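You operate a simulated robot arm through the tools that you are given. There is no shell and no other tool.

Carry out the task below with a simulated robot arm. There is one attempt and no reset: what you move stays moved.

## Task
Wipe the table door's streak off, then slide it about half open.
Fine: damp the round sponge on the teal tray and put it back; unlatch only after the wipe, slide the glass gently. What is to be rubbed or washed off counts as gone when no trace of it is left.

It is judged by the outcome, as a careful person would: the job done as asked, and still so three seconds after it is handed in. It fails if anything else is knocked over, pushed out of place, dropped, spilled or broken.

## Robot
A 6-joint arm with a two-finger gripper, fixed in place. Base frame: the origin is at the foot of the arm, x ahead of it, y to its left, z up. Lengths are in m, angles in degrees, forces in N, time in s.
Its first joint turns from -166.0 to 166.0 degrees. Payload 2.45 kg.
Tool frame: the origin (TCP) lies between the finger pads and is the grasp point; the fingertips stand 0.02 m ahead of it; z points along the fingers, y is the line along which they close. Largest opening 0.14 m; the body of the gripper starts 0.168 m behind the TCP.
Orientation is that of the tool frame in the base frame, as a unit quaternion [x, y, z, w]. With the fingers straight down and closing along the base's y, the tool's x points along the base's -x, its y along +y and its z along -z.

## Interface
- The arm moves only by the tool play_rows. Its argument "deltas" is text: rows parted by semicolons, each of 7 numbers parted by spaces: the turn, a rotation vector about the tool's x, y, z in units of 120 degrees (1.0 is 120 degrees), then the shift along the tool's x, y, z in units of 250 mm (1.0 is 250 mm), then the opening, from 0 (shut) to 1 (fully open). In form: ax ay az x y z grip; .... A call has 1 to 20 rows; each row is the pose to reach, as a shift and turn from the pose commanded when the call began, along the tool's axes at that moment. A call with a number of a shift or a turn outside -1 to 1 is refused whole. A row lasts 0.2 s, in which the tool goes at most 0.05 m and 8.6 degrees; a call with a longer step from one row to the next is refused whole, and so is a gripper value outside its range. A pose out of reach is approached as far as the arm can. The call stops where the force on the tool passes 60 N (or 10 N more than at its start, if that is more) or the arm is blocked; 0.2 s more then pass. The fingers move at their own pace (about 0.045 m/s each) and stop on an object; they squeeze with about 32 N. The grip force told is the motor's: it shows also when the fingers shut on nothing. Time passes only in rows, and 0.2 s behind the last, so rows that repeat a pose let the fingers close. The reply holds the time, the measured pose of the TCP, the force on the tool along the base axes, the opening and the grip force, in the units named above and with some noise, with the torque about the TCP (base axes, N m) and any sound that the robot's microphone picked up.
- Cameras (640 x 400 px; columns grow to the right, rows downward): "scene" is fixed at [0.2203, 0.6509, 1.7485]; the picture's right is [-0.51, -0.86, 0.00], its down [-0.58, 0.34, -0.74] and it looks along [0.64, -0.38, -0.67] (base axes); focal length 260 px, centre (320, 200). "wrist" rides on the gripper at [0.078, 0.011, -0.209] in the tool frame; the picture's right is [-0.14, 0.99, 0.00], its down [-0.92, -0.13, -0.37] and it looks along [-0.36, -0.05, 0.93] (tool axes); focal length 280 px, centre (320, 200). There is no depth. A picture from a camera that has moved, and an enlarged one, comes with that camera's place and axes in the base frame and with its lens.
- snapshot(camera): a new picture of that camera. It takes no simulated time.
- enlarge(camera, box): a new picture of the part [left, top, right, bottom] of that camera's present view, enlarged. It takes no simulated time.
- hand_in(): hands the job in; it is judged then, once.

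Nothing tells you positions but the pictures and the camera data. Unless the task says otherwise, let go and move clear before handing in.

The tools are called after "Request:" as a command line: name --argument value ..., lists and objects as JSON in quotes. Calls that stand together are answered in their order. play_rows: Moves the arm, as the interface text tells. Its arguments: {"type":"object","properties":{"deltas":{"type":"string"}},"required":["deltas"]} The other tools are called the same way: snapshot (camera) takes a picture; enlarge (camera, box) takes an enlarged picture of a part of a camera's view; hand_in () hands the job in.

At the start:

```text
t: 0.0
position: [0.5657, 0.0147, 1.5041]
tcp_rot: [0.001, 1.0, 0.002, 0.001]
ft_force: [-0.4, 0.2, 0.7]
ft_torque: [0.03, 0.0, 0.02]
width: 0.1401
gripper_force: 0.0
```

scene: 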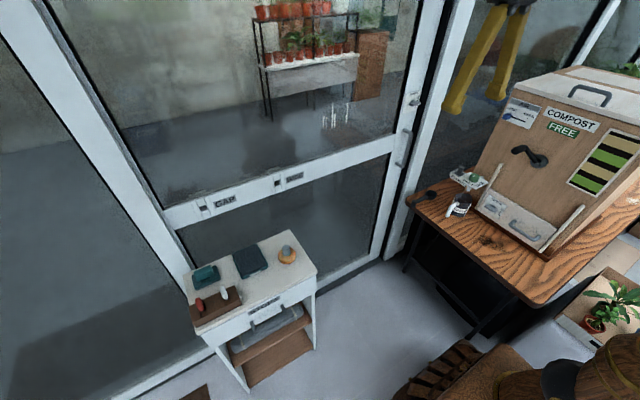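
wrist: 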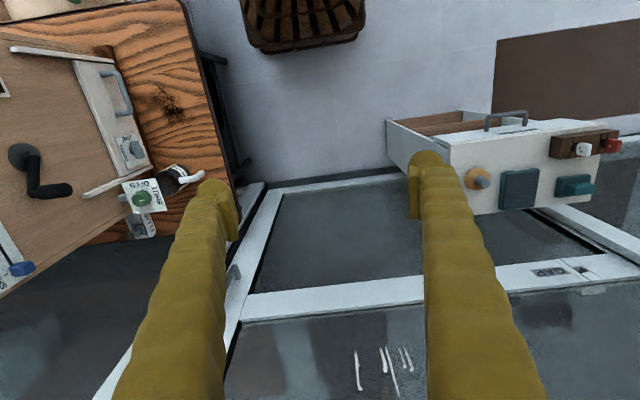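

I see a big sliding glass door with streaks on its upper pane, a small white cabinet with a round sponge, a dark pad and a teal tray, and a table at right with a crank box. I'll look closer before moving anything.

Request:
enlarge --camera "scene" --box '[160, 220, 340, 340]'

Request:
enlarge --camera "scene" --box '[380, 60, 640, 260]'

Request:
enlarge --camera "scene" --box '[440, 160, 580, 260]'

Request:
enlarge --camera "wrist" --box '[0, 0, 260, 300]'

Request:
enlarge --camera "wrist" --box '[380, 80, 640, 300]'

```text
3.33 times, centred on (250, 280) of scene
camera zoom: at [0.2203, 0.6509, 1.7485], right [-0.51, -0.86, 0.0], down [-0.58, 0.34, -0.74], along [0.64, -0.38, -0.67], focal length 867 px, centre (553, -67)
```

zoom: 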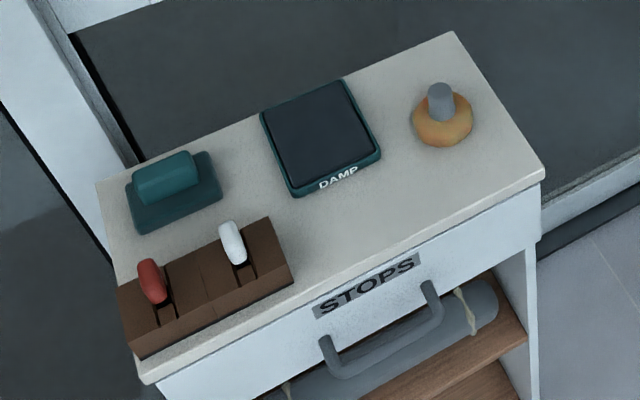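

```text
2.00 times, centred on (510, 160) of scene
camera zoom: at [0.2203, 0.6509, 1.7485], right [-0.51, -0.86, 0.0], down [-0.58, 0.34, -0.74], along [0.64, -0.38, -0.67], focal length 520 px, centre (-60, 280)
```

zoom: 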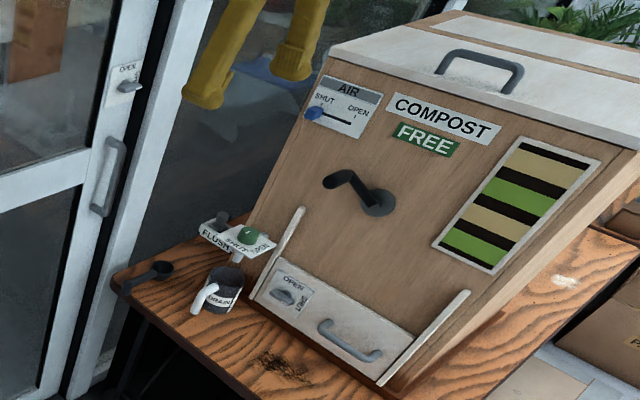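

```text
4.00 times, centred on (510, 210) of scene
camera zoom: at [0.2203, 0.6509, 1.7485], right [-0.51, -0.86, 0.0], down [-0.58, 0.34, -0.74], along [0.64, -0.38, -0.67], focal length 1040 px, centre (-440, 160)
```

zoom: 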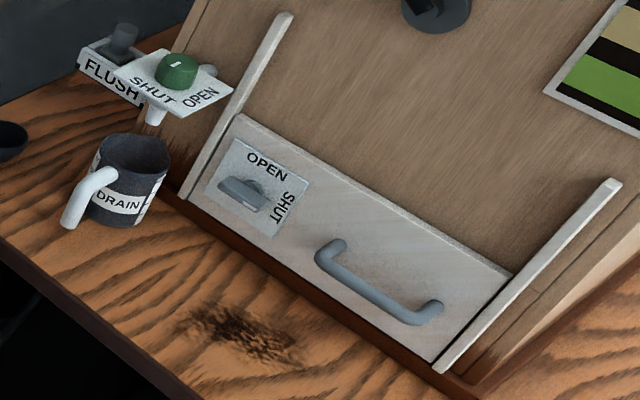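

```text
1.33 times, centred on (130, 150) of wrist
camera zoom: at [0.4886, 0.0264, 1.7133], right [0.14, 0.99, 0.0], down [0.92, -0.13, 0.37], along [0.37, -0.05, -0.93], focal length 374 px, centre (573, 267)
```

zoom: 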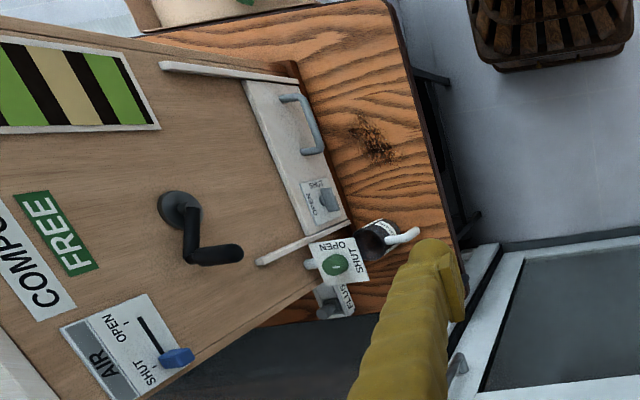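

```text
1.82 times, centred on (510, 190) of wrist
camera zoom: at [0.4886, 0.0264, 1.7133], right [0.14, 0.99, 0.0], down [0.92, -0.13, 0.37], along [0.37, -0.05, -0.93], focal length 510 px, centre (-26, 218)
```

zoom: 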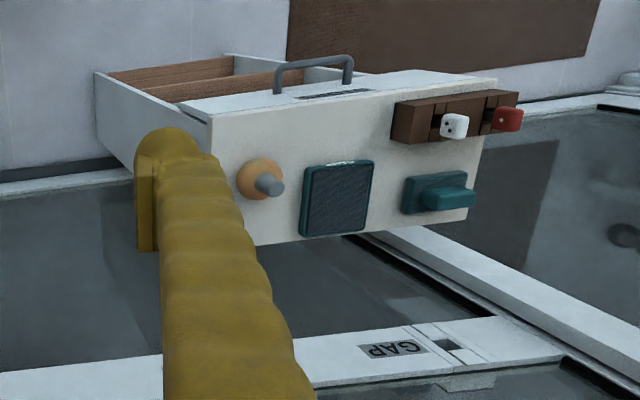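

The damp pad is the teal-rimmed tray in the middle of the cabinet top, and the round sponge with a grey knob sits right of it. Next I look closely at the door, its streaks, latch and labels.

Request:
enlarge --camera "scene" --box '[380, 60, 460, 200]'

Request:
enlarge --camera "scene" --box '[280, 80, 420, 170]'

Request:
enlarge --camera "scene" --box '[170, 150, 330, 250]'

Request:
enlarge --camera "scene" --box '[0, 0, 320, 200]'

Request:
enlarge --camera "scene" --box '[320, 0, 640, 200]'

Request:
enlarge --camera "wrist" --box '[100, 180, 440, 400]'

Request:
enlarge --camera "wrist" --box '[400, 200, 640, 400]'

```text
2.86 times, centred on (420, 130) of scene
camera zoom: at [0.2203, 0.6509, 1.7485], right [-0.51, -0.86, 0.0], down [-0.58, 0.34, -0.74], along [0.64, -0.38, -0.67], focal length 743 px, centre (34, 400)
```

zoom: 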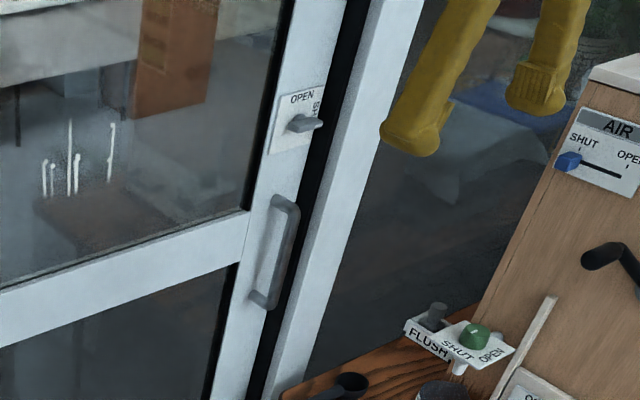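

```text
4.44 times, centred on (350, 125) of scene
camera zoom: at [0.2203, 0.6509, 1.7485], right [-0.51, -0.86, 0.0], down [-0.58, 0.34, -0.74], along [0.64, -0.38, -0.67], focal length 1156 px, centre (187, 533)
```

zoom: 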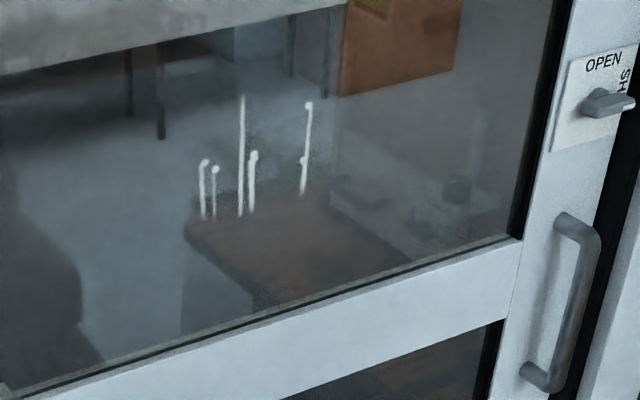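

```text
4.00 times, centred on (250, 200) of scene
camera zoom: at [0.2203, 0.6509, 1.7485], right [-0.51, -0.86, 0.0], down [-0.58, 0.34, -0.74], along [0.64, -0.38, -0.67], focal length 1040 px, centre (600, 200)
```

zoom: 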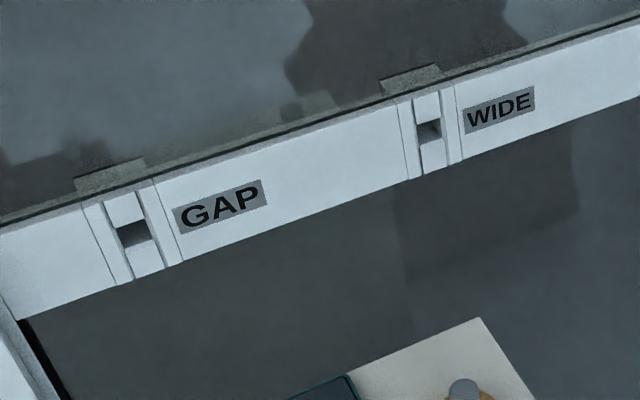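

```text
2.00 times, centred on (160, 100) of scene
camera zoom: at [0.2203, 0.6509, 1.7485], right [-0.51, -0.86, 0.0], down [-0.58, 0.34, -0.74], along [0.64, -0.38, -0.67], focal length 520 px, centre (640, 400)
```

zoom: 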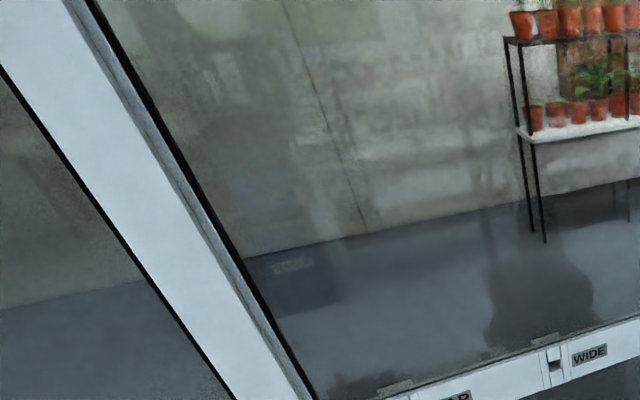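

```text
2.00 times, centred on (480, 100) of scene
camera zoom: at [0.2203, 0.6509, 1.7485], right [-0.51, -0.86, 0.0], down [-0.58, 0.34, -0.74], along [0.64, -0.38, -0.67], focal length 520 px, centre (0, 400)
```

zoom: 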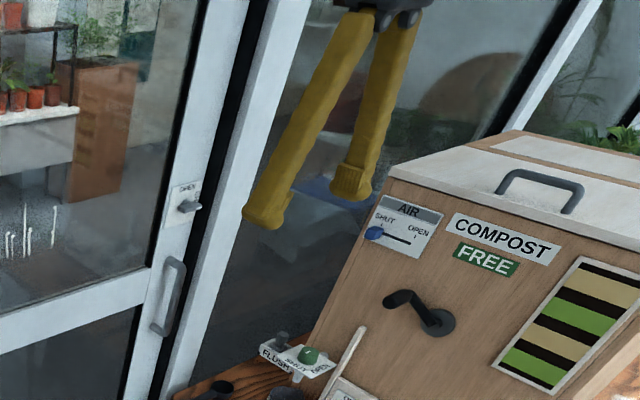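

```text
1.82 times, centred on (270, 290) of wrist
camera zoom: at [0.4886, 0.0264, 1.7133], right [0.14, 0.99, 0.0], down [0.92, -0.13, 0.37], along [0.37, -0.05, -0.93], focal length 510 px, centre (411, 36)
```

zoom: 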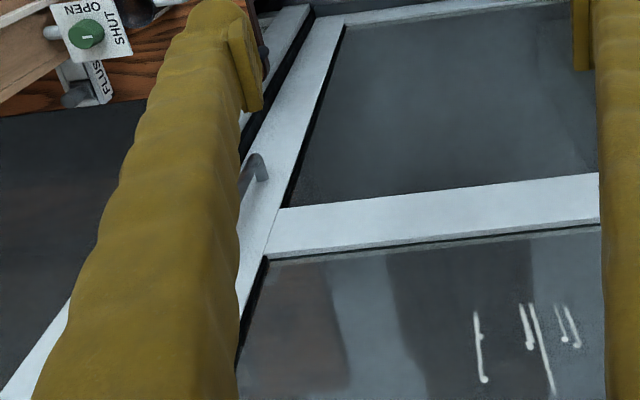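

```text
2.00 times, centred on (520, 300) of wrist
camera zoom: at [0.4886, 0.0264, 1.7133], right [0.14, 0.99, 0.0], down [0.92, -0.13, 0.37], along [0.37, -0.05, -0.93], focal length 561 px, centre (-80, 0)
```

zoom: 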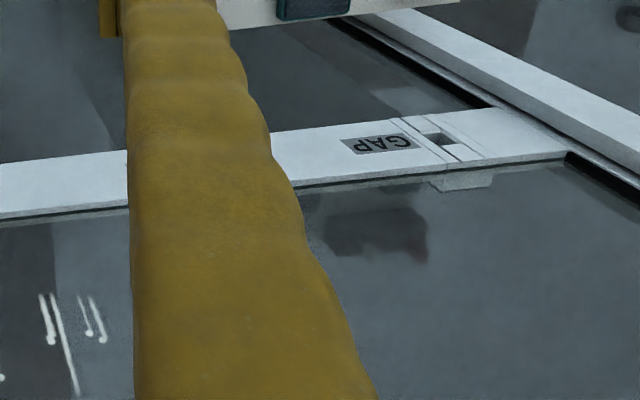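

The door plane is at about x=1.05, with streaks at z≈1.24–1.36 and y≈0.02–0.15, the latch near (1.03, -0.33, 1.28) and the handle near (1.0, -0.32, 1.03). The cabinet top is at about z=0.89, with the sponge near (0.81, 0.45) and the tray near (0.87, 0.58). I'll move over the cabinet for a closer look.

Request:
play_rows --deltas "0 0 0 0 0.125 0.1 1; 0 0 0 0 0.25 0.2 1; 0 0 0 0 0.375 0.3 1; 0 0 0 0 0.5 0.4 1; 0 0 0 0 0.625 0.5 1; 0 0 0 0 0.75 0.6 1; 0 0 0 0 0.875 0.7 1; 0 0 0 0 1.0 0.8 1; 0 0 0 0 1.0 0.8 1"

Request:
snapshot --camera "wrist"

Request:
snapshot --camera "scene"

```text
t: 2.0
position: [0.5671, 0.2652, 1.3042]
tcp_rot: [0.001, 1.0, 0.001, 0.001]
ft_force: [-0.1, -0.5, -0.9]
ft_torque: [-0.01, 0.01, 0.0]
width: 0.1402
gripper_force: 0.0
```

```text
taken
camera wrist: at [0.4903, 0.2773, 1.513], right [0.14, 0.99, 0.0], down [0.92, -0.13, 0.37], along [0.37, -0.05, -0.93], focal length 280 px, centre (320, 200)
```

wrist: 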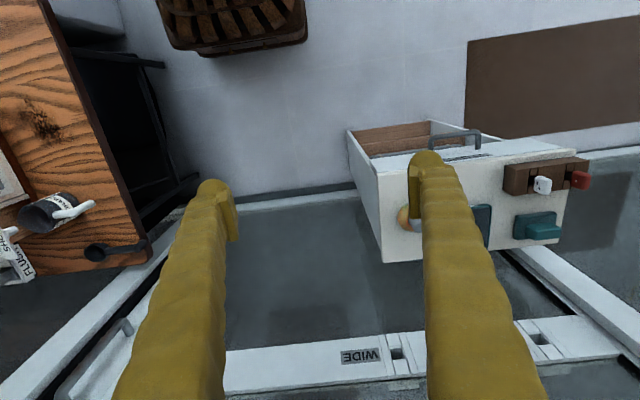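

```text
taken
```

scene: 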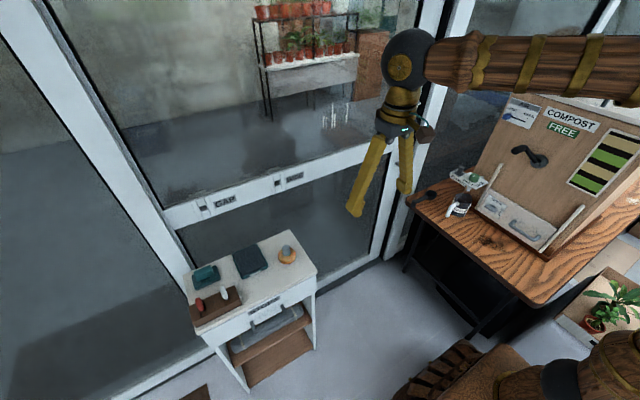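

The arm moves as expected. I'll shift further left so the cabinet top is visible between the fingers.

Request:
play_rows --deltas "0 0 0 0 0.16 0.04 1; 0 0 0 0 0.32 0.08 1; 0 0 0 0 0.48 0.12 1; 0 0 0 0 0.64 0.16 1; 0 0 0 0 0.8 0.2 1; 0 0 0 0 0.92 0.24 1; 0 0 0 0 0.92 0.24 1"

Request:
snapshot --camera "wrist"

Request:
enlarge --camera "wrist" --box '[240, 120, 500, 290]'

```text
t: 3.6
position: [0.5654, 0.497, 1.246]
tcp_rot: [0.001, 1.0, 0.001, 0.001]
ft_force: [0.6, -1.1, -0.5]
ft_torque: [0.02, 0.01, -0.01]
width: 0.1402
gripper_force: 0.1
```

```text
taken
camera wrist: at [0.4889, 0.5084, 1.4545], right [0.14, 0.99, 0.0], down [0.92, -0.13, 0.37], along [0.37, -0.05, -0.93], focal length 280 px, centre (320, 200)
```

wrist: 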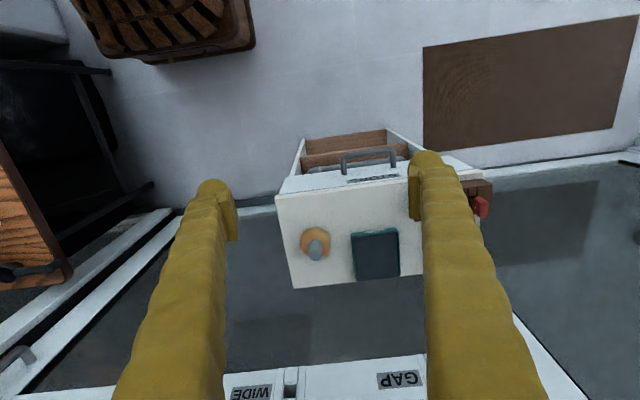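

```text
2.35 times, centred on (370, 205) of wrist
camera zoom: at [0.4889, 0.5084, 1.4545], right [0.14, 0.99, 0.0], down [0.92, -0.13, 0.37], along [0.37, -0.05, -0.93], focal length 660 px, centre (202, 188)
```

zoom: 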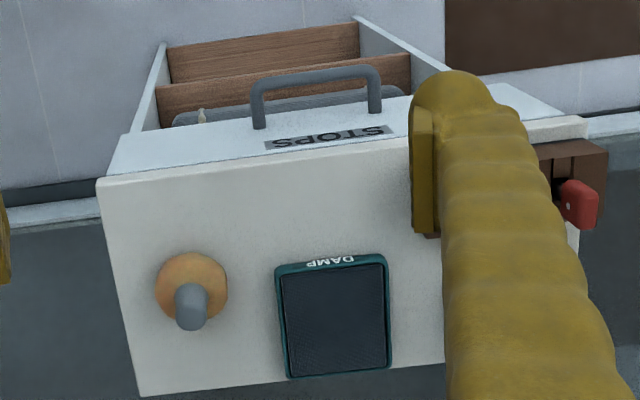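

The sponge knob is at about (0.806, 0.455), with its top at z≈0.96, and the tray centre is at about (0.866, 0.583). I'll move over the knob with the fingers partly open.

Request:
play_rows --deltas "0 0 0 -0.12 -0.021 0.098 1; 0 0 0 -0.24 -0.042 0.196 0.8; 0 0 0 -0.36 -0.063 0.294 0.6; 0 0 0 -0.48 -0.084 0.392 0.6; 0 0 0 -0.6 -0.105 0.49 0.6; 0 0 0 -0.72 -0.126 0.588 0.6; 0 0 0 -0.84 -0.147 0.686 0.6; 0 0 0 -0.962 -0.168 0.784 0.6; 0 0 0 -0.962 -0.168 0.784 0.6"

Request:
snapshot --camera "wrist"

Request:
enlarge --camera "scene" --box '[200, 180, 360, 280]'

```text
t: 5.6
position: [0.808, 0.452, 1.0483]
tcp_rot: [0.002, 1.0, 0.001, 0.001]
ft_force: [0.0, 0.4, 0.1]
ft_torque: [0.0, 0.03, -0.01]
width: 0.0838
gripper_force: 0.0
```

```text
taken
camera wrist: at [0.7307, 0.4647, 1.2572], right [0.14, 0.99, 0.0], down [0.92, -0.13, 0.37], along [0.37, -0.05, -0.93], focal length 280 px, centre (320, 200)
```

wrist: 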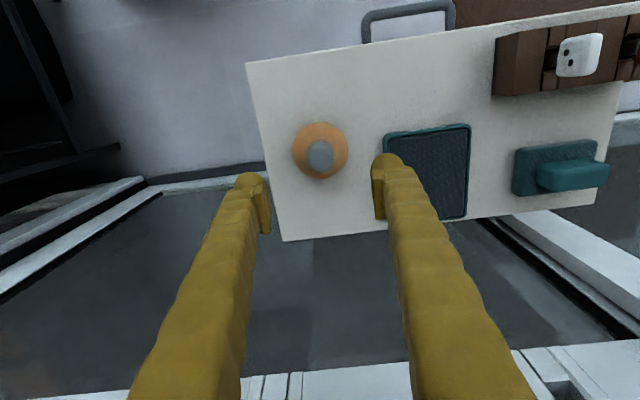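

```text
4.00 times, centred on (280, 230) of scene
camera zoom: at [0.2203, 0.6509, 1.7485], right [-0.51, -0.86, 0.0], down [-0.58, 0.34, -0.74], along [0.64, -0.38, -0.67], focal length 1040 px, centre (480, 80)
```

zoom: 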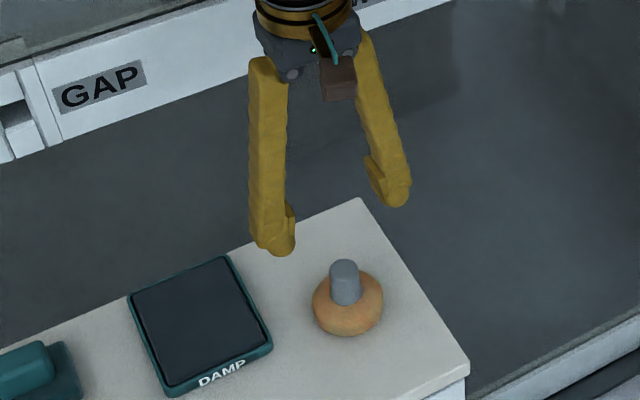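

Request:
enlarge --camera "wrist" --box '[230, 90, 410, 230]'

```text
2.86 times, centred on (320, 160) of wrist
camera zoom: at [0.7307, 0.4647, 1.2572], right [0.14, 0.99, 0.0], down [0.92, -0.13, 0.37], along [0.37, -0.05, -0.93], focal length 801 px, centre (320, 314)
```

zoom: 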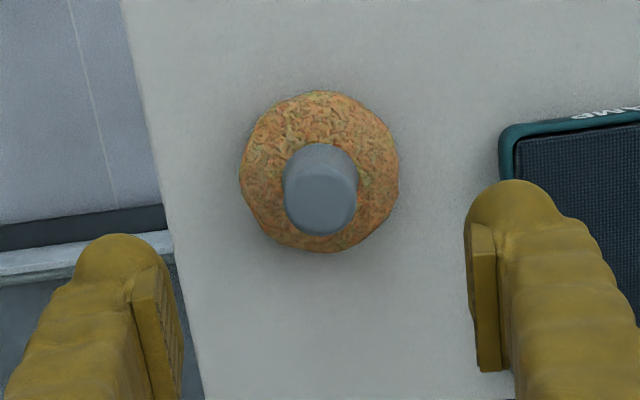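

The knob is centred at about (0.805, 0.455), from z≈0.912 to 0.955. I'll descend around it with the tips stopping just above the sponge body, then close.

Request:
play_rows --deltas "0 0 0 0.012 0.012 0.12 0.6; 0 0 0 0.012 0.012 0.24 0.6; 0 0 0 0.012 0.012 0.34 0.6; 0 0 0 0.012 0.012 0.4 0.6; 0 0 0 0.012 0.012 0.43 0.6; 0 0 0 0.012 0.012 0.43 0.6"

Request:
enlarge --camera "wrist" --box '[230, 90, 410, 230]'

Request:
enlarge --camera "scene" --box '[240, 200, 340, 280]'

```text
t: 7.0
position: [0.8042, 0.4572, 0.9419]
tcp_rot: [0.001, 1.0, 0.001, 0.001]
ft_force: [0.0, -0.4, -0.3]
ft_torque: [0.0, 0.0, -0.02]
width: 0.0841
gripper_force: 0.0
```

```text
2.86 times, centred on (320, 160) of wrist
camera zoom: at [0.7271, 0.4689, 1.1505], right [0.14, 0.99, 0.0], down [0.92, -0.13, 0.37], along [0.37, -0.05, -0.93], focal length 801 px, centre (320, 314)
```

zoom: 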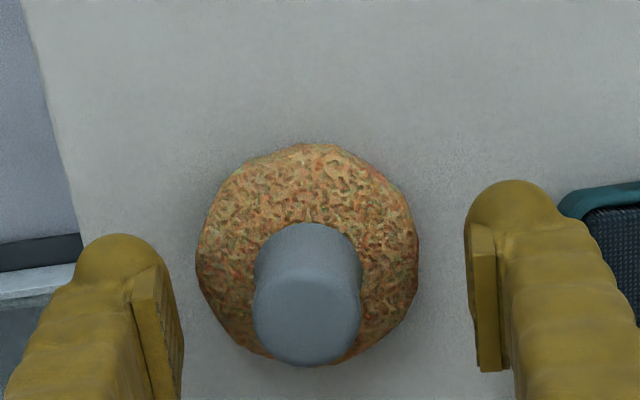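

```text
5.00 times, centred on (290, 240) of scene
camera zoom: at [0.2203, 0.6509, 1.7485], right [-0.51, -0.86, 0.0], down [-0.58, 0.34, -0.74], along [0.64, -0.38, -0.67], focal length 1300 px, centre (470, 0)
```

zoom: 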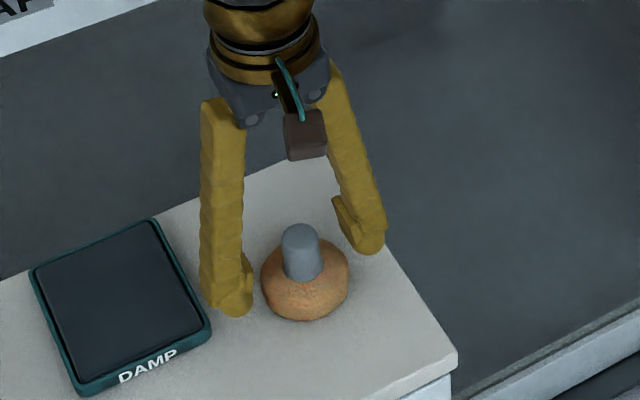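

The fingers straddle the knob just above the sponge body. I'll centre by 3 mm and close.

Request:
play_rows --deltas "0 0 0 -0.004 -0.01 0.0 0.6; 0 0 0 -0.004 -0.01 0.0 0.4; 0 0 0 -0.004 -0.01 0.0 0.2; 0 0 0 -0.004 -0.01 0.0 0.1; 0 0 0 -0.004 -0.01 0.0 0.0; 0 0 0 -0.004 -0.01 0.0 0.0; 0 0 0 -0.004 -0.01 0.0 0.0; 0 0 0 -0.004 -0.01 0.0 0.0; 0 0 0 -0.004 -0.01 0.0 0.0"

Request:
enlarge --camera "wrist" --box '[230, 90, 410, 230]'

```text
t: 9.1
position: [0.8069, 0.4536, 0.9462]
tcp_rot: [0.0, 1.0, 0.001, 0.003]
ft_force: [-2.3, -3.1, 26.2]
ft_torque: [-0.24, 0.2, 0.03]
width: 0.0295
gripper_force: 32.2
stopped in row 9: the force on the tool passed its limit at 61 N (the readings are from after the stop); the commanded pose is now the measured one
```

```text
2.86 times, centred on (320, 160) of wrist
camera zoom: at [0.7289, 0.4658, 1.1542], right [0.14, 0.99, 0.0], down [0.92, -0.13, 0.37], along [0.37, -0.05, -0.93], focal length 801 px, centre (320, 314)
```

zoom: 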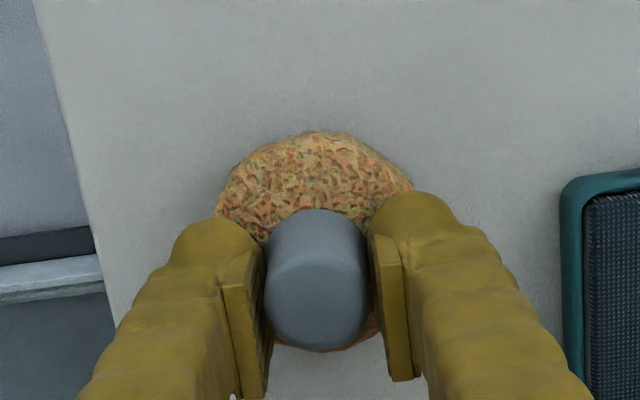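

The knob is gripped (width 0.0295) and there is some upward push on the fingers. I'll lift straight up gently.

Request:
play_rows --deltas "0 0 0 0 0 -0.02 0; 0 0 0 0 0 -0.08 0; 0 0 0 0 0 -0.16 0; 0 0 0 0 0 -0.24 0; 0 0 0 0 0 -0.32 0; 0 0 0 0 0 -0.32 0"

Request:
snapshot --camera "wrist"

Request:
enlarge --camera "scene" --box '[220, 180, 340, 270]'

```text
t: 10.5
position: [0.8063, 0.4531, 1.0238]
tcp_rot: [0.0, 1.0, 0.0, 0.002]
ft_force: [-0.5, -0.1, -0.4]
ft_torque: [0.03, 0.03, 0.02]
width: 0.0002
gripper_force: 29.9
```

```text
taken
camera wrist: at [0.7288, 0.4647, 1.2321], right [0.14, 0.99, 0.0], down [0.92, -0.13, 0.37], along [0.37, -0.05, -0.93], focal length 280 px, centre (320, 200)
```

wrist: 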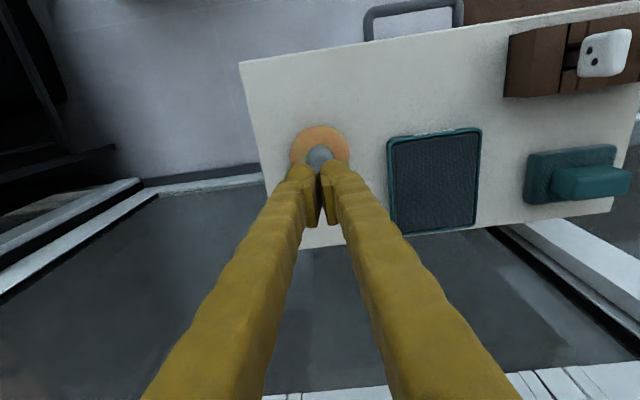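

```text
4.44 times, centred on (280, 225) of scene
camera zoom: at [0.2203, 0.6509, 1.7485], right [-0.51, -0.86, 0.0], down [-0.58, 0.34, -0.74], along [0.64, -0.38, -0.67], focal length 1156 px, centre (498, 89)
```

zoom: 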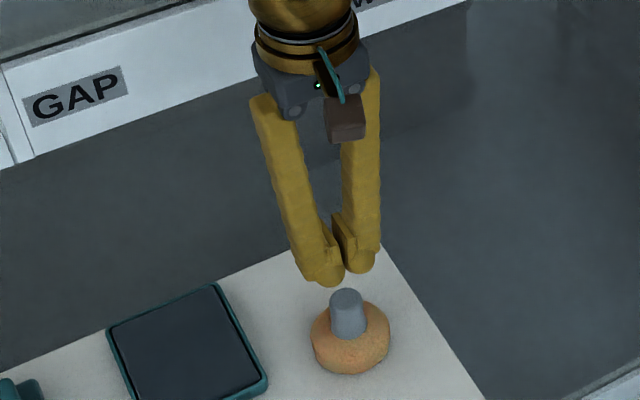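

The fingers slipped off the knob, and the sponge stayed standing in its place. I'll look closely at the knob's shape and at the pads before trying again.

Request:
enlarge --camera "scene" --box '[260, 205, 320, 265]'

Request:
enlarge --camera "wrist" --box '[270, 110, 380, 230]'

```text
6.67 times, centred on (290, 235) of scene
camera zoom: at [0.2203, 0.6509, 1.7485], right [-0.51, -0.86, 0.0], down [-0.58, 0.34, -0.74], along [0.64, -0.38, -0.67], focal length 1733 px, centre (520, -33)
```

zoom: 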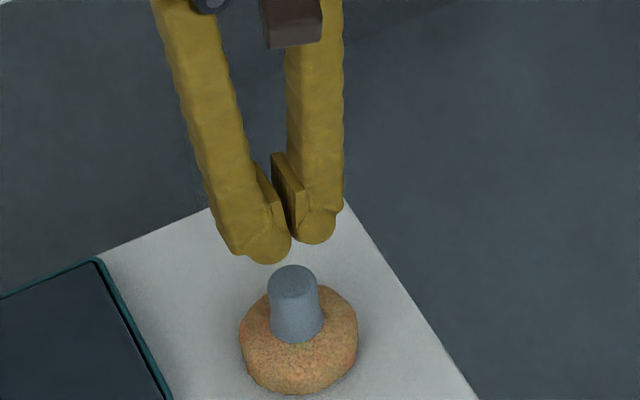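

```text
3.33 times, centred on (325, 170) of wrist
camera zoom: at [0.7288, 0.4647, 1.2321], right [0.14, 0.99, 0.0], down [0.92, -0.13, 0.37], along [0.37, -0.05, -0.93], focal length 935 px, centre (303, 300)
```

zoom: 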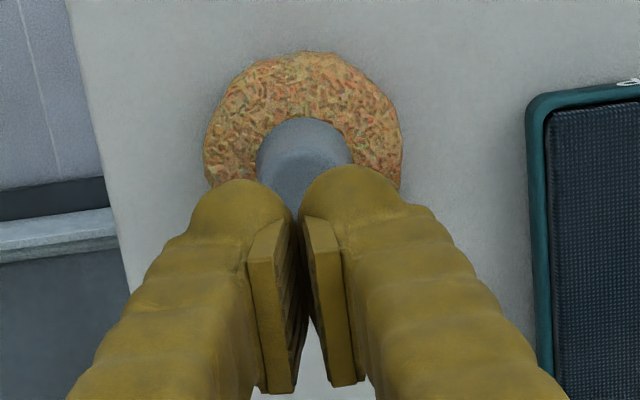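

Request:
enlarge --camera "scene" --box '[277, 228, 301, 252]'

```text
16.00 times, centred on (289, 240) of scene
camera zoom: at [0.2203, 0.6509, 1.7485], right [-0.51, -0.86, 0.0], down [-0.58, 0.34, -0.74], along [0.64, -0.38, -0.67], focal length 4160 px, centre (816, -440)
```

zoom: 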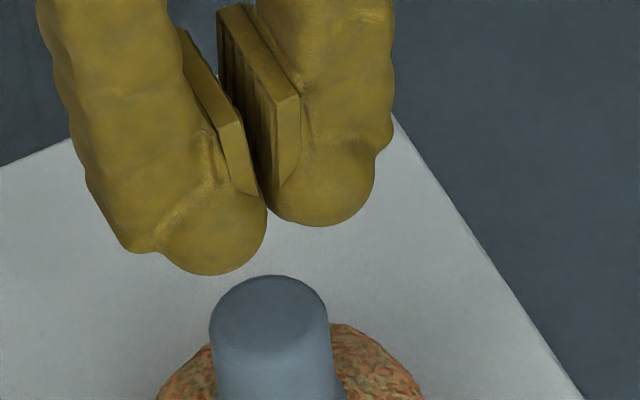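

Request:
enlarge --camera "scene" --box '[271, 240, 307, 264]'

```text
16.00 times, centred on (289, 252) of scene
camera zoom: at [0.2203, 0.6509, 1.7485], right [-0.51, -0.86, 0.0], down [-0.58, 0.34, -0.74], along [0.64, -0.38, -0.67], focal length 4160 px, centre (816, -632)
```

zoom: 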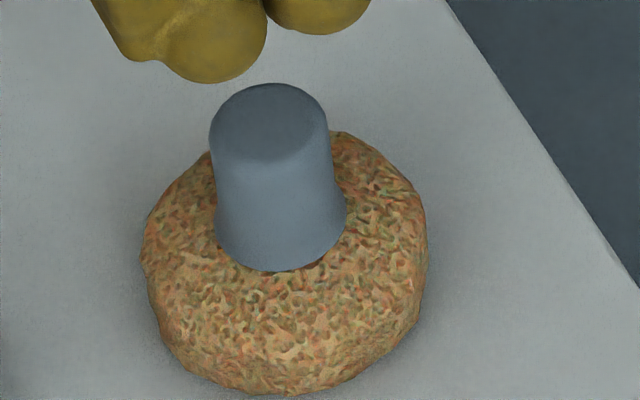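

The knob is a slightly tapered cylinder from z≈0.92 to 0.96 that flares at the base. My first grip was on the flare and pressed on the sponge body. I'll reopen and grip higher on the straight part.

Request:
play_rows --deltas "0 0 0 0 0 0 0.2; 0 0 0 0.005 0.004 0 0.4; 0 0 0 0.01 0.006 0 0.5; 0 0 0 0.01 0.006 0 0.5; 0 0 0 0.01 0.006 0.1 0.5; 0 0 0 0.01 0.006 0.2 0.5; 0 0 0 0.01 0.006 0.275 0.5; 0 0 0 0.01 0.006 0.275 0.5"

Request:
enlarge --camera "scene" --box '[265, 224, 313, 264]'

Request:
enlarge --camera "wrist" --box '[230, 90, 410, 230]'

```text
t: 12.3
position: [0.8022, 0.4553, 0.9552]
tcp_rot: [0.0, 1.0, 0.0, 0.002]
ft_force: [0.3, -0.1, 0.9]
ft_torque: [0.0, 0.01, -0.04]
width: 0.0701
gripper_force: 0.0
```

```text
10.00 times, centred on (289, 244) of scene
camera zoom: at [0.2203, 0.6509, 1.7485], right [-0.51, -0.86, 0.0], down [-0.58, 0.34, -0.74], along [0.64, -0.38, -0.67], focal length 2600 px, centre (630, -240)
```

zoom: 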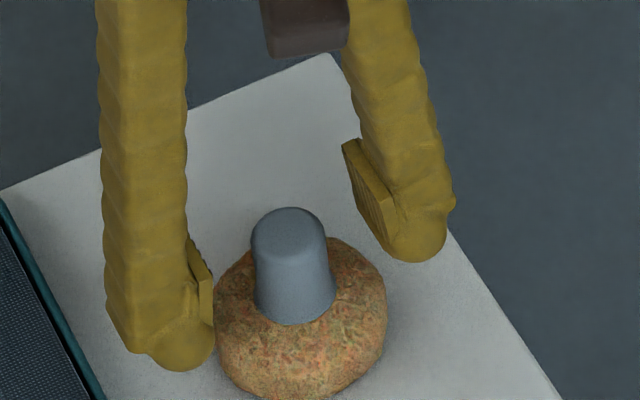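

```text
2.86 times, centred on (320, 160) of wrist
camera zoom: at [0.7242, 0.4677, 1.1635], right [0.14, 0.99, 0.0], down [0.92, -0.13, 0.37], along [0.37, -0.05, -0.93], focal length 801 px, centre (320, 314)
```

zoom: 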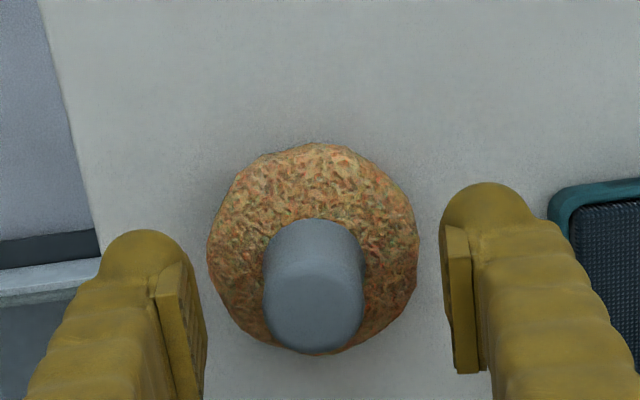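

The fingers straddle the knob at mid-height with clearance above the sponge body. Closing now in short steps.

Request:
play_rows --deltas "0 0 0 0 0 0 0.4; 0 0 0 0 0 0 0.3; 0 0 0 0 0 0 0.2; 0 0 0 0 0 0 0.15; 0 0 0 0 0 0 0.1"

Request:
enlarge --camera "scene" --box '[265, 224, 313, 264]'

Request:
enlarge --camera "wrist" --box '[230, 90, 410, 230]'

```text
t: 13.5
position: [0.8017, 0.455, 0.9547]
tcp_rot: [0.001, 1.0, 0.002, 0.001]
ft_force: [0.8, -1.1, 0.1]
ft_torque: [0.01, 0.0, 0.03]
width: 0.0281
gripper_force: 32.1
```

```text
10.00 times, centred on (289, 244) of scene
camera zoom: at [0.2203, 0.6509, 1.7485], right [-0.51, -0.86, 0.0], down [-0.58, 0.34, -0.74], along [0.64, -0.38, -0.67], focal length 2600 px, centre (630, -240)
```

zoom: 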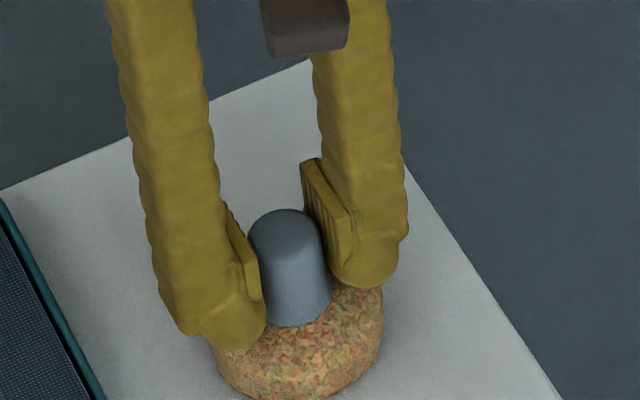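

```text
2.86 times, centred on (320, 160) of wrist
camera zoom: at [0.7243, 0.4677, 1.1636], right [0.14, 0.99, 0.0], down [0.92, -0.13, 0.37], along [0.37, -0.05, -0.93], focal length 801 px, centre (320, 314)
```

zoom: 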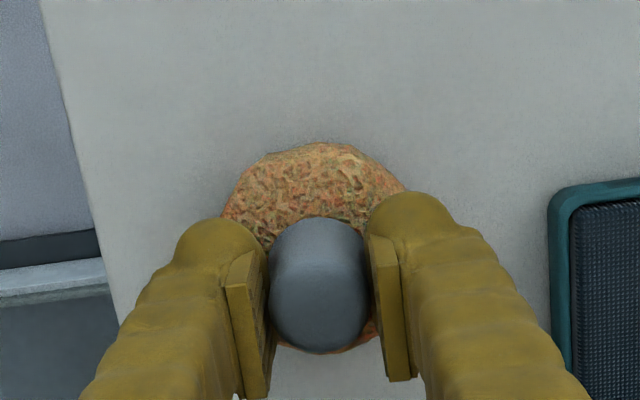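

There is a clean grip with no contact force (width 0.028). Lifting slowly.

Request:
play_rows --deltas "0 0 0 0 0 0 0.0; 0 0 0 0 0 -0.01 0.0; 0 0 0 0 0 -0.02 0.0; 0 0 0 0 0 -0.03 0.0; 0 0 0 0 0 -0.04 0.0; 0 0 0 0 0 -0.06 0.0; 0 0 0 0 0 -0.08 0.0; 0 0 0 0 0 -0.08 0.0"

Request:
enlarge --camera "scene" --box '[265, 224, 313, 264]'

```text
t: 15.3
position: [0.8034, 0.4554, 0.9757]
tcp_rot: [0.001, 1.0, 0.001, 0.001]
ft_force: [-0.5, 0.4, -0.4]
ft_torque: [-0.02, -0.01, -0.02]
width: 0.0278
gripper_force: 32.3
```

```text
10.00 times, centred on (289, 244) of scene
camera zoom: at [0.2203, 0.6509, 1.7485], right [-0.51, -0.86, 0.0], down [-0.58, 0.34, -0.74], along [0.64, -0.38, -0.67], focal length 2600 px, centre (630, -240)
```

zoom: 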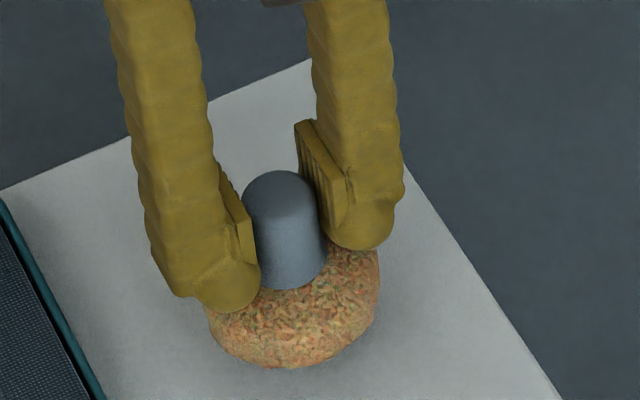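

The sponge is lifted and held. I'll raise it and carry it over the tray.

Request:
play_rows --deltas "0 0 0 0 0 -0.1 0.0; 0 0 0 0 0 -0.2 0.0; 0 0 0 -0.04 0.085 -0.2 0.0; 0 0 0 -0.08 0.17 -0.2 0.0; 0 0 0 -0.12 0.255 -0.2 0.0; 0 0 0 -0.16 0.34 -0.2 0.0; 0 0 0 -0.2 0.425 -0.2 0.0; 0 0 0 -0.24 0.508 -0.2 0.0; 0 0 0 -0.24 0.508 -0.2 0.0; 0 0 0 -0.24 0.508 -0.2 0.0"

Request:
enlarge --camera "scene" --box '[200, 180, 340, 290]'

Request:
snapshot --camera "wrist"

```text
t: 17.5
position: [0.8634, 0.5828, 1.0252]
tcp_rot: [0.001, 1.0, 0.001, 0.001]
ft_force: [0.6, -0.2, 0.0]
ft_torque: [0.02, 0.03, 0.0]
width: 0.0277
gripper_force: 31.7
```

```text
3.64 times, centred on (270, 235) of scene
camera zoom: at [0.2203, 0.6509, 1.7485], right [-0.51, -0.86, 0.0], down [-0.58, 0.34, -0.74], along [0.64, -0.38, -0.67], focal length 945 px, centre (502, 73)
```

zoom: 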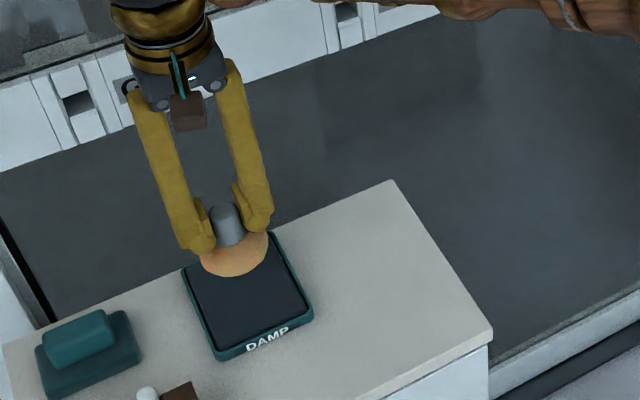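

```text
taken
camera wrist: at [0.7862, 0.5948, 1.2332], right [0.14, 0.99, 0.0], down [0.92, -0.13, 0.37], along [0.37, -0.05, -0.93], focal length 280 px, centre (320, 200)
```

wrist: 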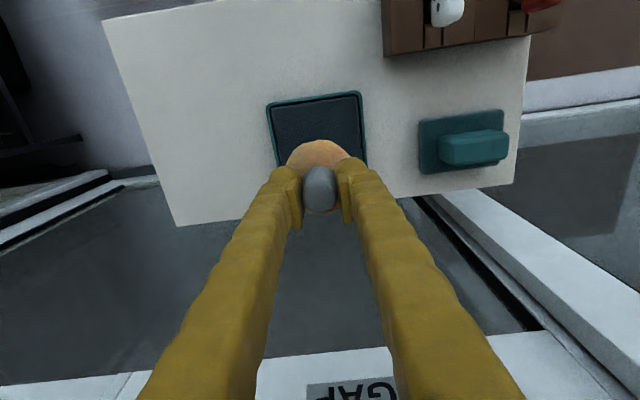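

I'm within reach and over the tray. I'll lower the sponge gently until it touches the pad.

Request:
play_rows --deltas "0 0 0 0.032 0.016 0.08 0.0; 0 0 0 0.032 0.016 0.16 0.0; 0 0 0 0.032 0.016 0.2 0.0; 0 0 0 0.032 0.016 0.21 0.0; 0 0 0 0.032 0.016 0.215 0.0"

Request:
enlarge --camera "scene" --box '[230, 220, 290, 280]'

```text
t: 18.7
position: [0.8561, 0.588, 0.973]
tcp_rot: [0.001, 1.0, 0.003, 0.002]
ft_force: [-5.5, -0.8, 19.6]
ft_torque: [-0.05, 0.35, 0.0]
width: 0.0279
gripper_force: 31.5
```

```text
6.67 times, centred on (260, 250) of scene
camera zoom: at [0.2203, 0.6509, 1.7485], right [-0.51, -0.86, 0.0], down [-0.58, 0.34, -0.74], along [0.64, -0.38, -0.67], focal length 1733 px, centre (720, -133)
```

zoom: 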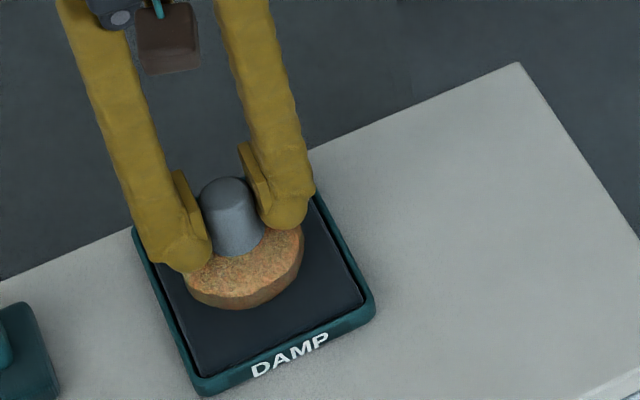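

The sponge presses on the pad at about 20 N. I'll ease off slightly, hold it there to soak, and check its colour.

Request:
play_rows --deltas "0 0 0 0 0 -0.002 0.0; 0 0 0 0 0 -0.002 0.0; 0 0 0 0 0 -0.002 0.0; 0 0 0 0 0 -0.002 0.0; 0 0 0 0 0 -0.002 0.0; 0 0 0 0 0 -0.002 0.0"

Request:
enlarge --camera "scene" --box '[230, 220, 290, 280]'

Request:
enlarge --camera "wrist" --box '[230, 90, 410, 230]'

```text
t: 20.1
position: [0.8565, 0.5865, 0.9737]
tcp_rot: [0.001, 1.0, 0.002, 0.002]
ft_force: [1.8, 0.6, 32.9]
ft_torque: [0.06, -0.09, 0.04]
width: 0.0279
gripper_force: 32.4
```

```text
6.67 times, centred on (260, 250) of scene
camera zoom: at [0.2203, 0.6509, 1.7485], right [-0.51, -0.86, 0.0], down [-0.58, 0.34, -0.74], along [0.64, -0.38, -0.67], focal length 1733 px, centre (720, -133)
```

zoom: 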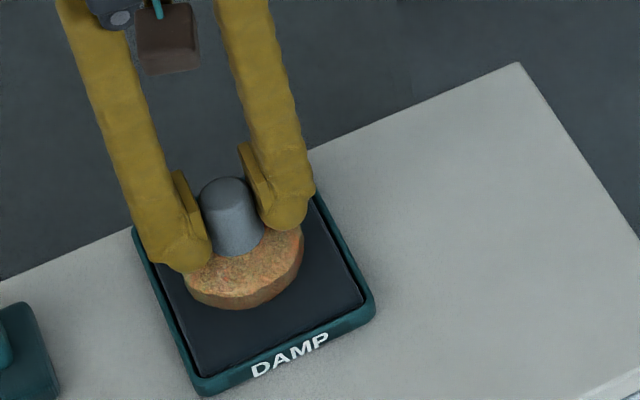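

```text
2.86 times, centred on (320, 160) of wrist
camera zoom: at [0.778, 0.5991, 1.1812], right [0.14, 0.99, 0.0], down [0.92, -0.13, 0.37], along [0.37, -0.05, -0.93], focal length 801 px, centre (320, 314)
```

zoom: 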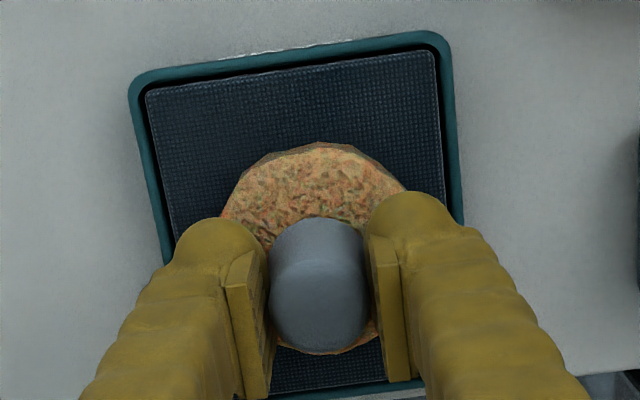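

The sponge's lower edge has darkened where it touches, so it looks damp. I'll lift it and check.

Request:
play_rows --deltas "0 0 0 0 0 -0.03 0.0; 0 0 0 0 0 -0.06 0.0; 0 0 0 0 0 -0.12 0.0; 0 0 0 0 0 -0.2 0.0; 0 0 0 0 0 -0.3 0.0; 0 0 0 0 0 -0.3 0.0"

Request:
enlarge --camera "scene" --box '[230, 200, 290, 280]'

Request:
enlarge --camera "wrist" --box '[230, 90, 410, 230]'

```text
t: 21.5
position: [0.8554, 0.5846, 1.046]
tcp_rot: [0.001, 1.0, 0.001, 0.001]
ft_force: [-0.5, -0.1, -0.3]
ft_torque: [0.0, -0.02, 0.02]
width: 0.0278
gripper_force: 32.2
```

```text
5.00 times, centred on (260, 240) of scene
camera zoom: at [0.2203, 0.6509, 1.7485], right [-0.51, -0.86, 0.0], down [-0.58, 0.34, -0.74], along [0.64, -0.38, -0.67], focal length 1300 px, centre (620, 0)
```

zoom: 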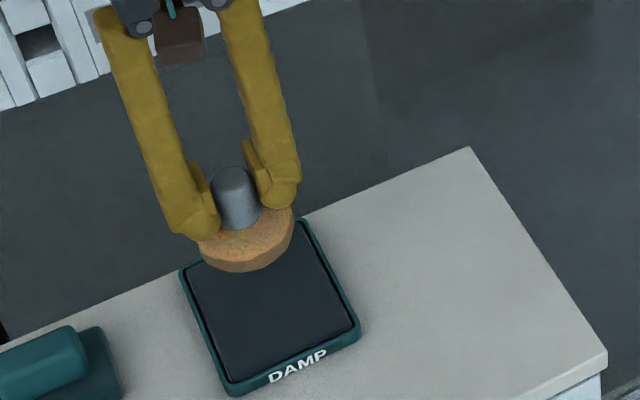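

```text
2.86 times, centred on (320, 160) of wrist
camera zoom: at [0.7779, 0.5974, 1.2548], right [0.14, 0.99, 0.0], down [0.92, -0.13, 0.37], along [0.37, -0.05, -0.93], focal length 801 px, centre (320, 314)
```

zoom: 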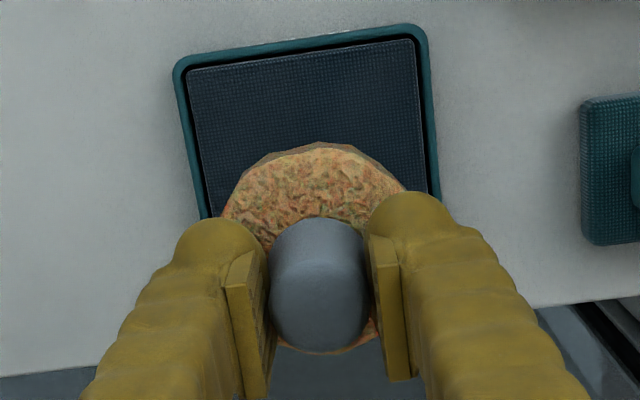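

The sponge is visibly damp underneath and still held firmly. I'll lift it away from the cabinet toward open space and then turn the tool to face the door.

Request:
play_rows --deltas "0 0 0 0.05 -0.04 -0.12 0.0; 0 0 0 0.12 -0.12 -0.22 0.0; 0 0 0 0.2 -0.22 -0.32 0.0; 0 0 0 0.28 -0.33 -0.42 0.0; 0 0 0 0.36 -0.45 -0.52 0.0; 0 0 0 0.44 -0.57 -0.62 0.0; 0 0 0 0.52 -0.69 -0.72 0.0; 0 0 0 0.6 -0.81 -0.8 0.0; 0 0 0 0.66 -0.92 -0.84 0.0; 0 0 0 0.72 -1.0 -0.84 0.0; 0 0 0 0.72 -1.0 -0.84 0.0"

Request:
snapshot --camera "scene"

```text
t: 23.9
position: [0.6731, 0.3384, 1.2569]
tcp_rot: [0.001, 1.0, 0.001, 0.001]
ft_force: [0.1, -1.1, -1.5]
ft_torque: [0.04, 0.01, 0.02]
width: 0.0278
gripper_force: 31.7
```

```text
taken
```

scene: 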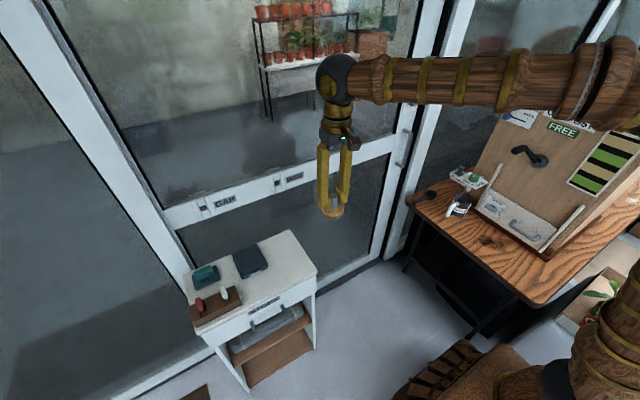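

The arm is clear. I'll turn the tool from straight down to facing the door (+x) while moving in front of the streaks, well back from the glass.

Request:
play_rows --deltas "0 -0.0625 0 -0.059 -0.079 -0.014 0; 0 -0.125 0 -0.118 -0.158 -0.028 0; 0 -0.1875 0 -0.177 -0.237 -0.043 0; 0 -0.25 0 -0.236 -0.316 -0.057 0; 0 -0.3125 0 -0.295 -0.395 -0.071 0; 0 -0.375 0 -0.354 -0.474 -0.086 0"

Request:
snapshot --camera "scene"

```text
t: 25.3
position: [0.7625, 0.2177, 1.2772]
tcp_rot: [0.002, 0.923, 0.0, 0.386]
ft_force: [0.0, -0.1, -1.1]
ft_torque: [0.03, 0.0, -0.03]
width: 0.0278
gripper_force: 31.7
```

```text
taken
```

scene: 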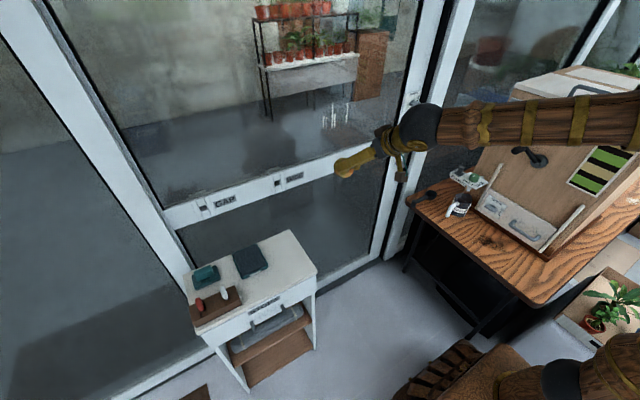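

Request:
play_rows --deltas "0 -0.0625 0 -0.052 -0.079 0.031 0; 0 -0.125 0 -0.104 -0.157 0.062 0; 0 -0.1875 0 -0.156 -0.236 0.093 0; 0 -0.25 0 -0.208 -0.314 0.123 0; 0 -0.3125 0 -0.26 -0.393 0.154 0; 0 -0.375 0 -0.312 -0.471 0.185 0; 0 -0.375 0 -0.312 -0.471 0.185 0"

Request:
snapshot --camera "scene"

Request:
snapshot --camera "wrist"

```text
t: 26.9
position: [0.8499, 0.1003, 1.2998]
tcp_rot: [0.001, 0.705, 0.001, 0.709]
ft_force: [-0.3, 0.6, 0.0]
ft_torque: [0.02, -0.02, -0.01]
width: 0.0275
gripper_force: 31.8
```

```text
taken
```

scene: 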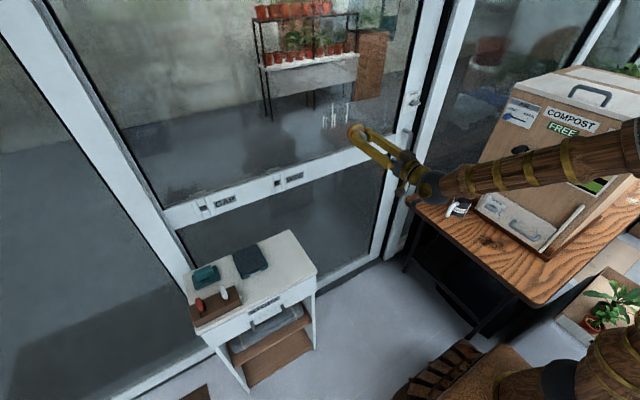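

```text
taken
camera wrist: at [0.6419, 0.1137, 1.2199], right [0.0, 0.99, 0.14], down [-0.37, -0.13, 0.92], along [0.93, -0.05, 0.37], focal length 280 px, centre (320, 200)
```

wrist: 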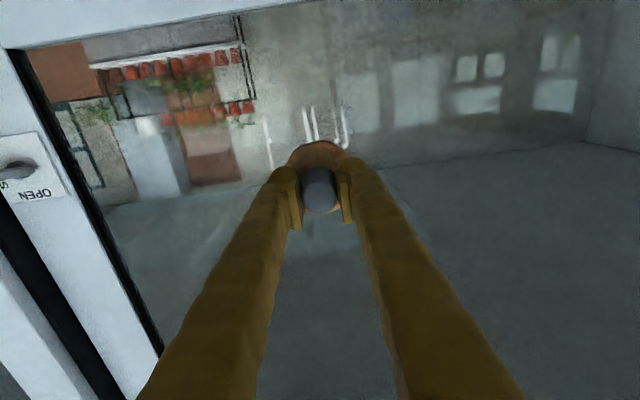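

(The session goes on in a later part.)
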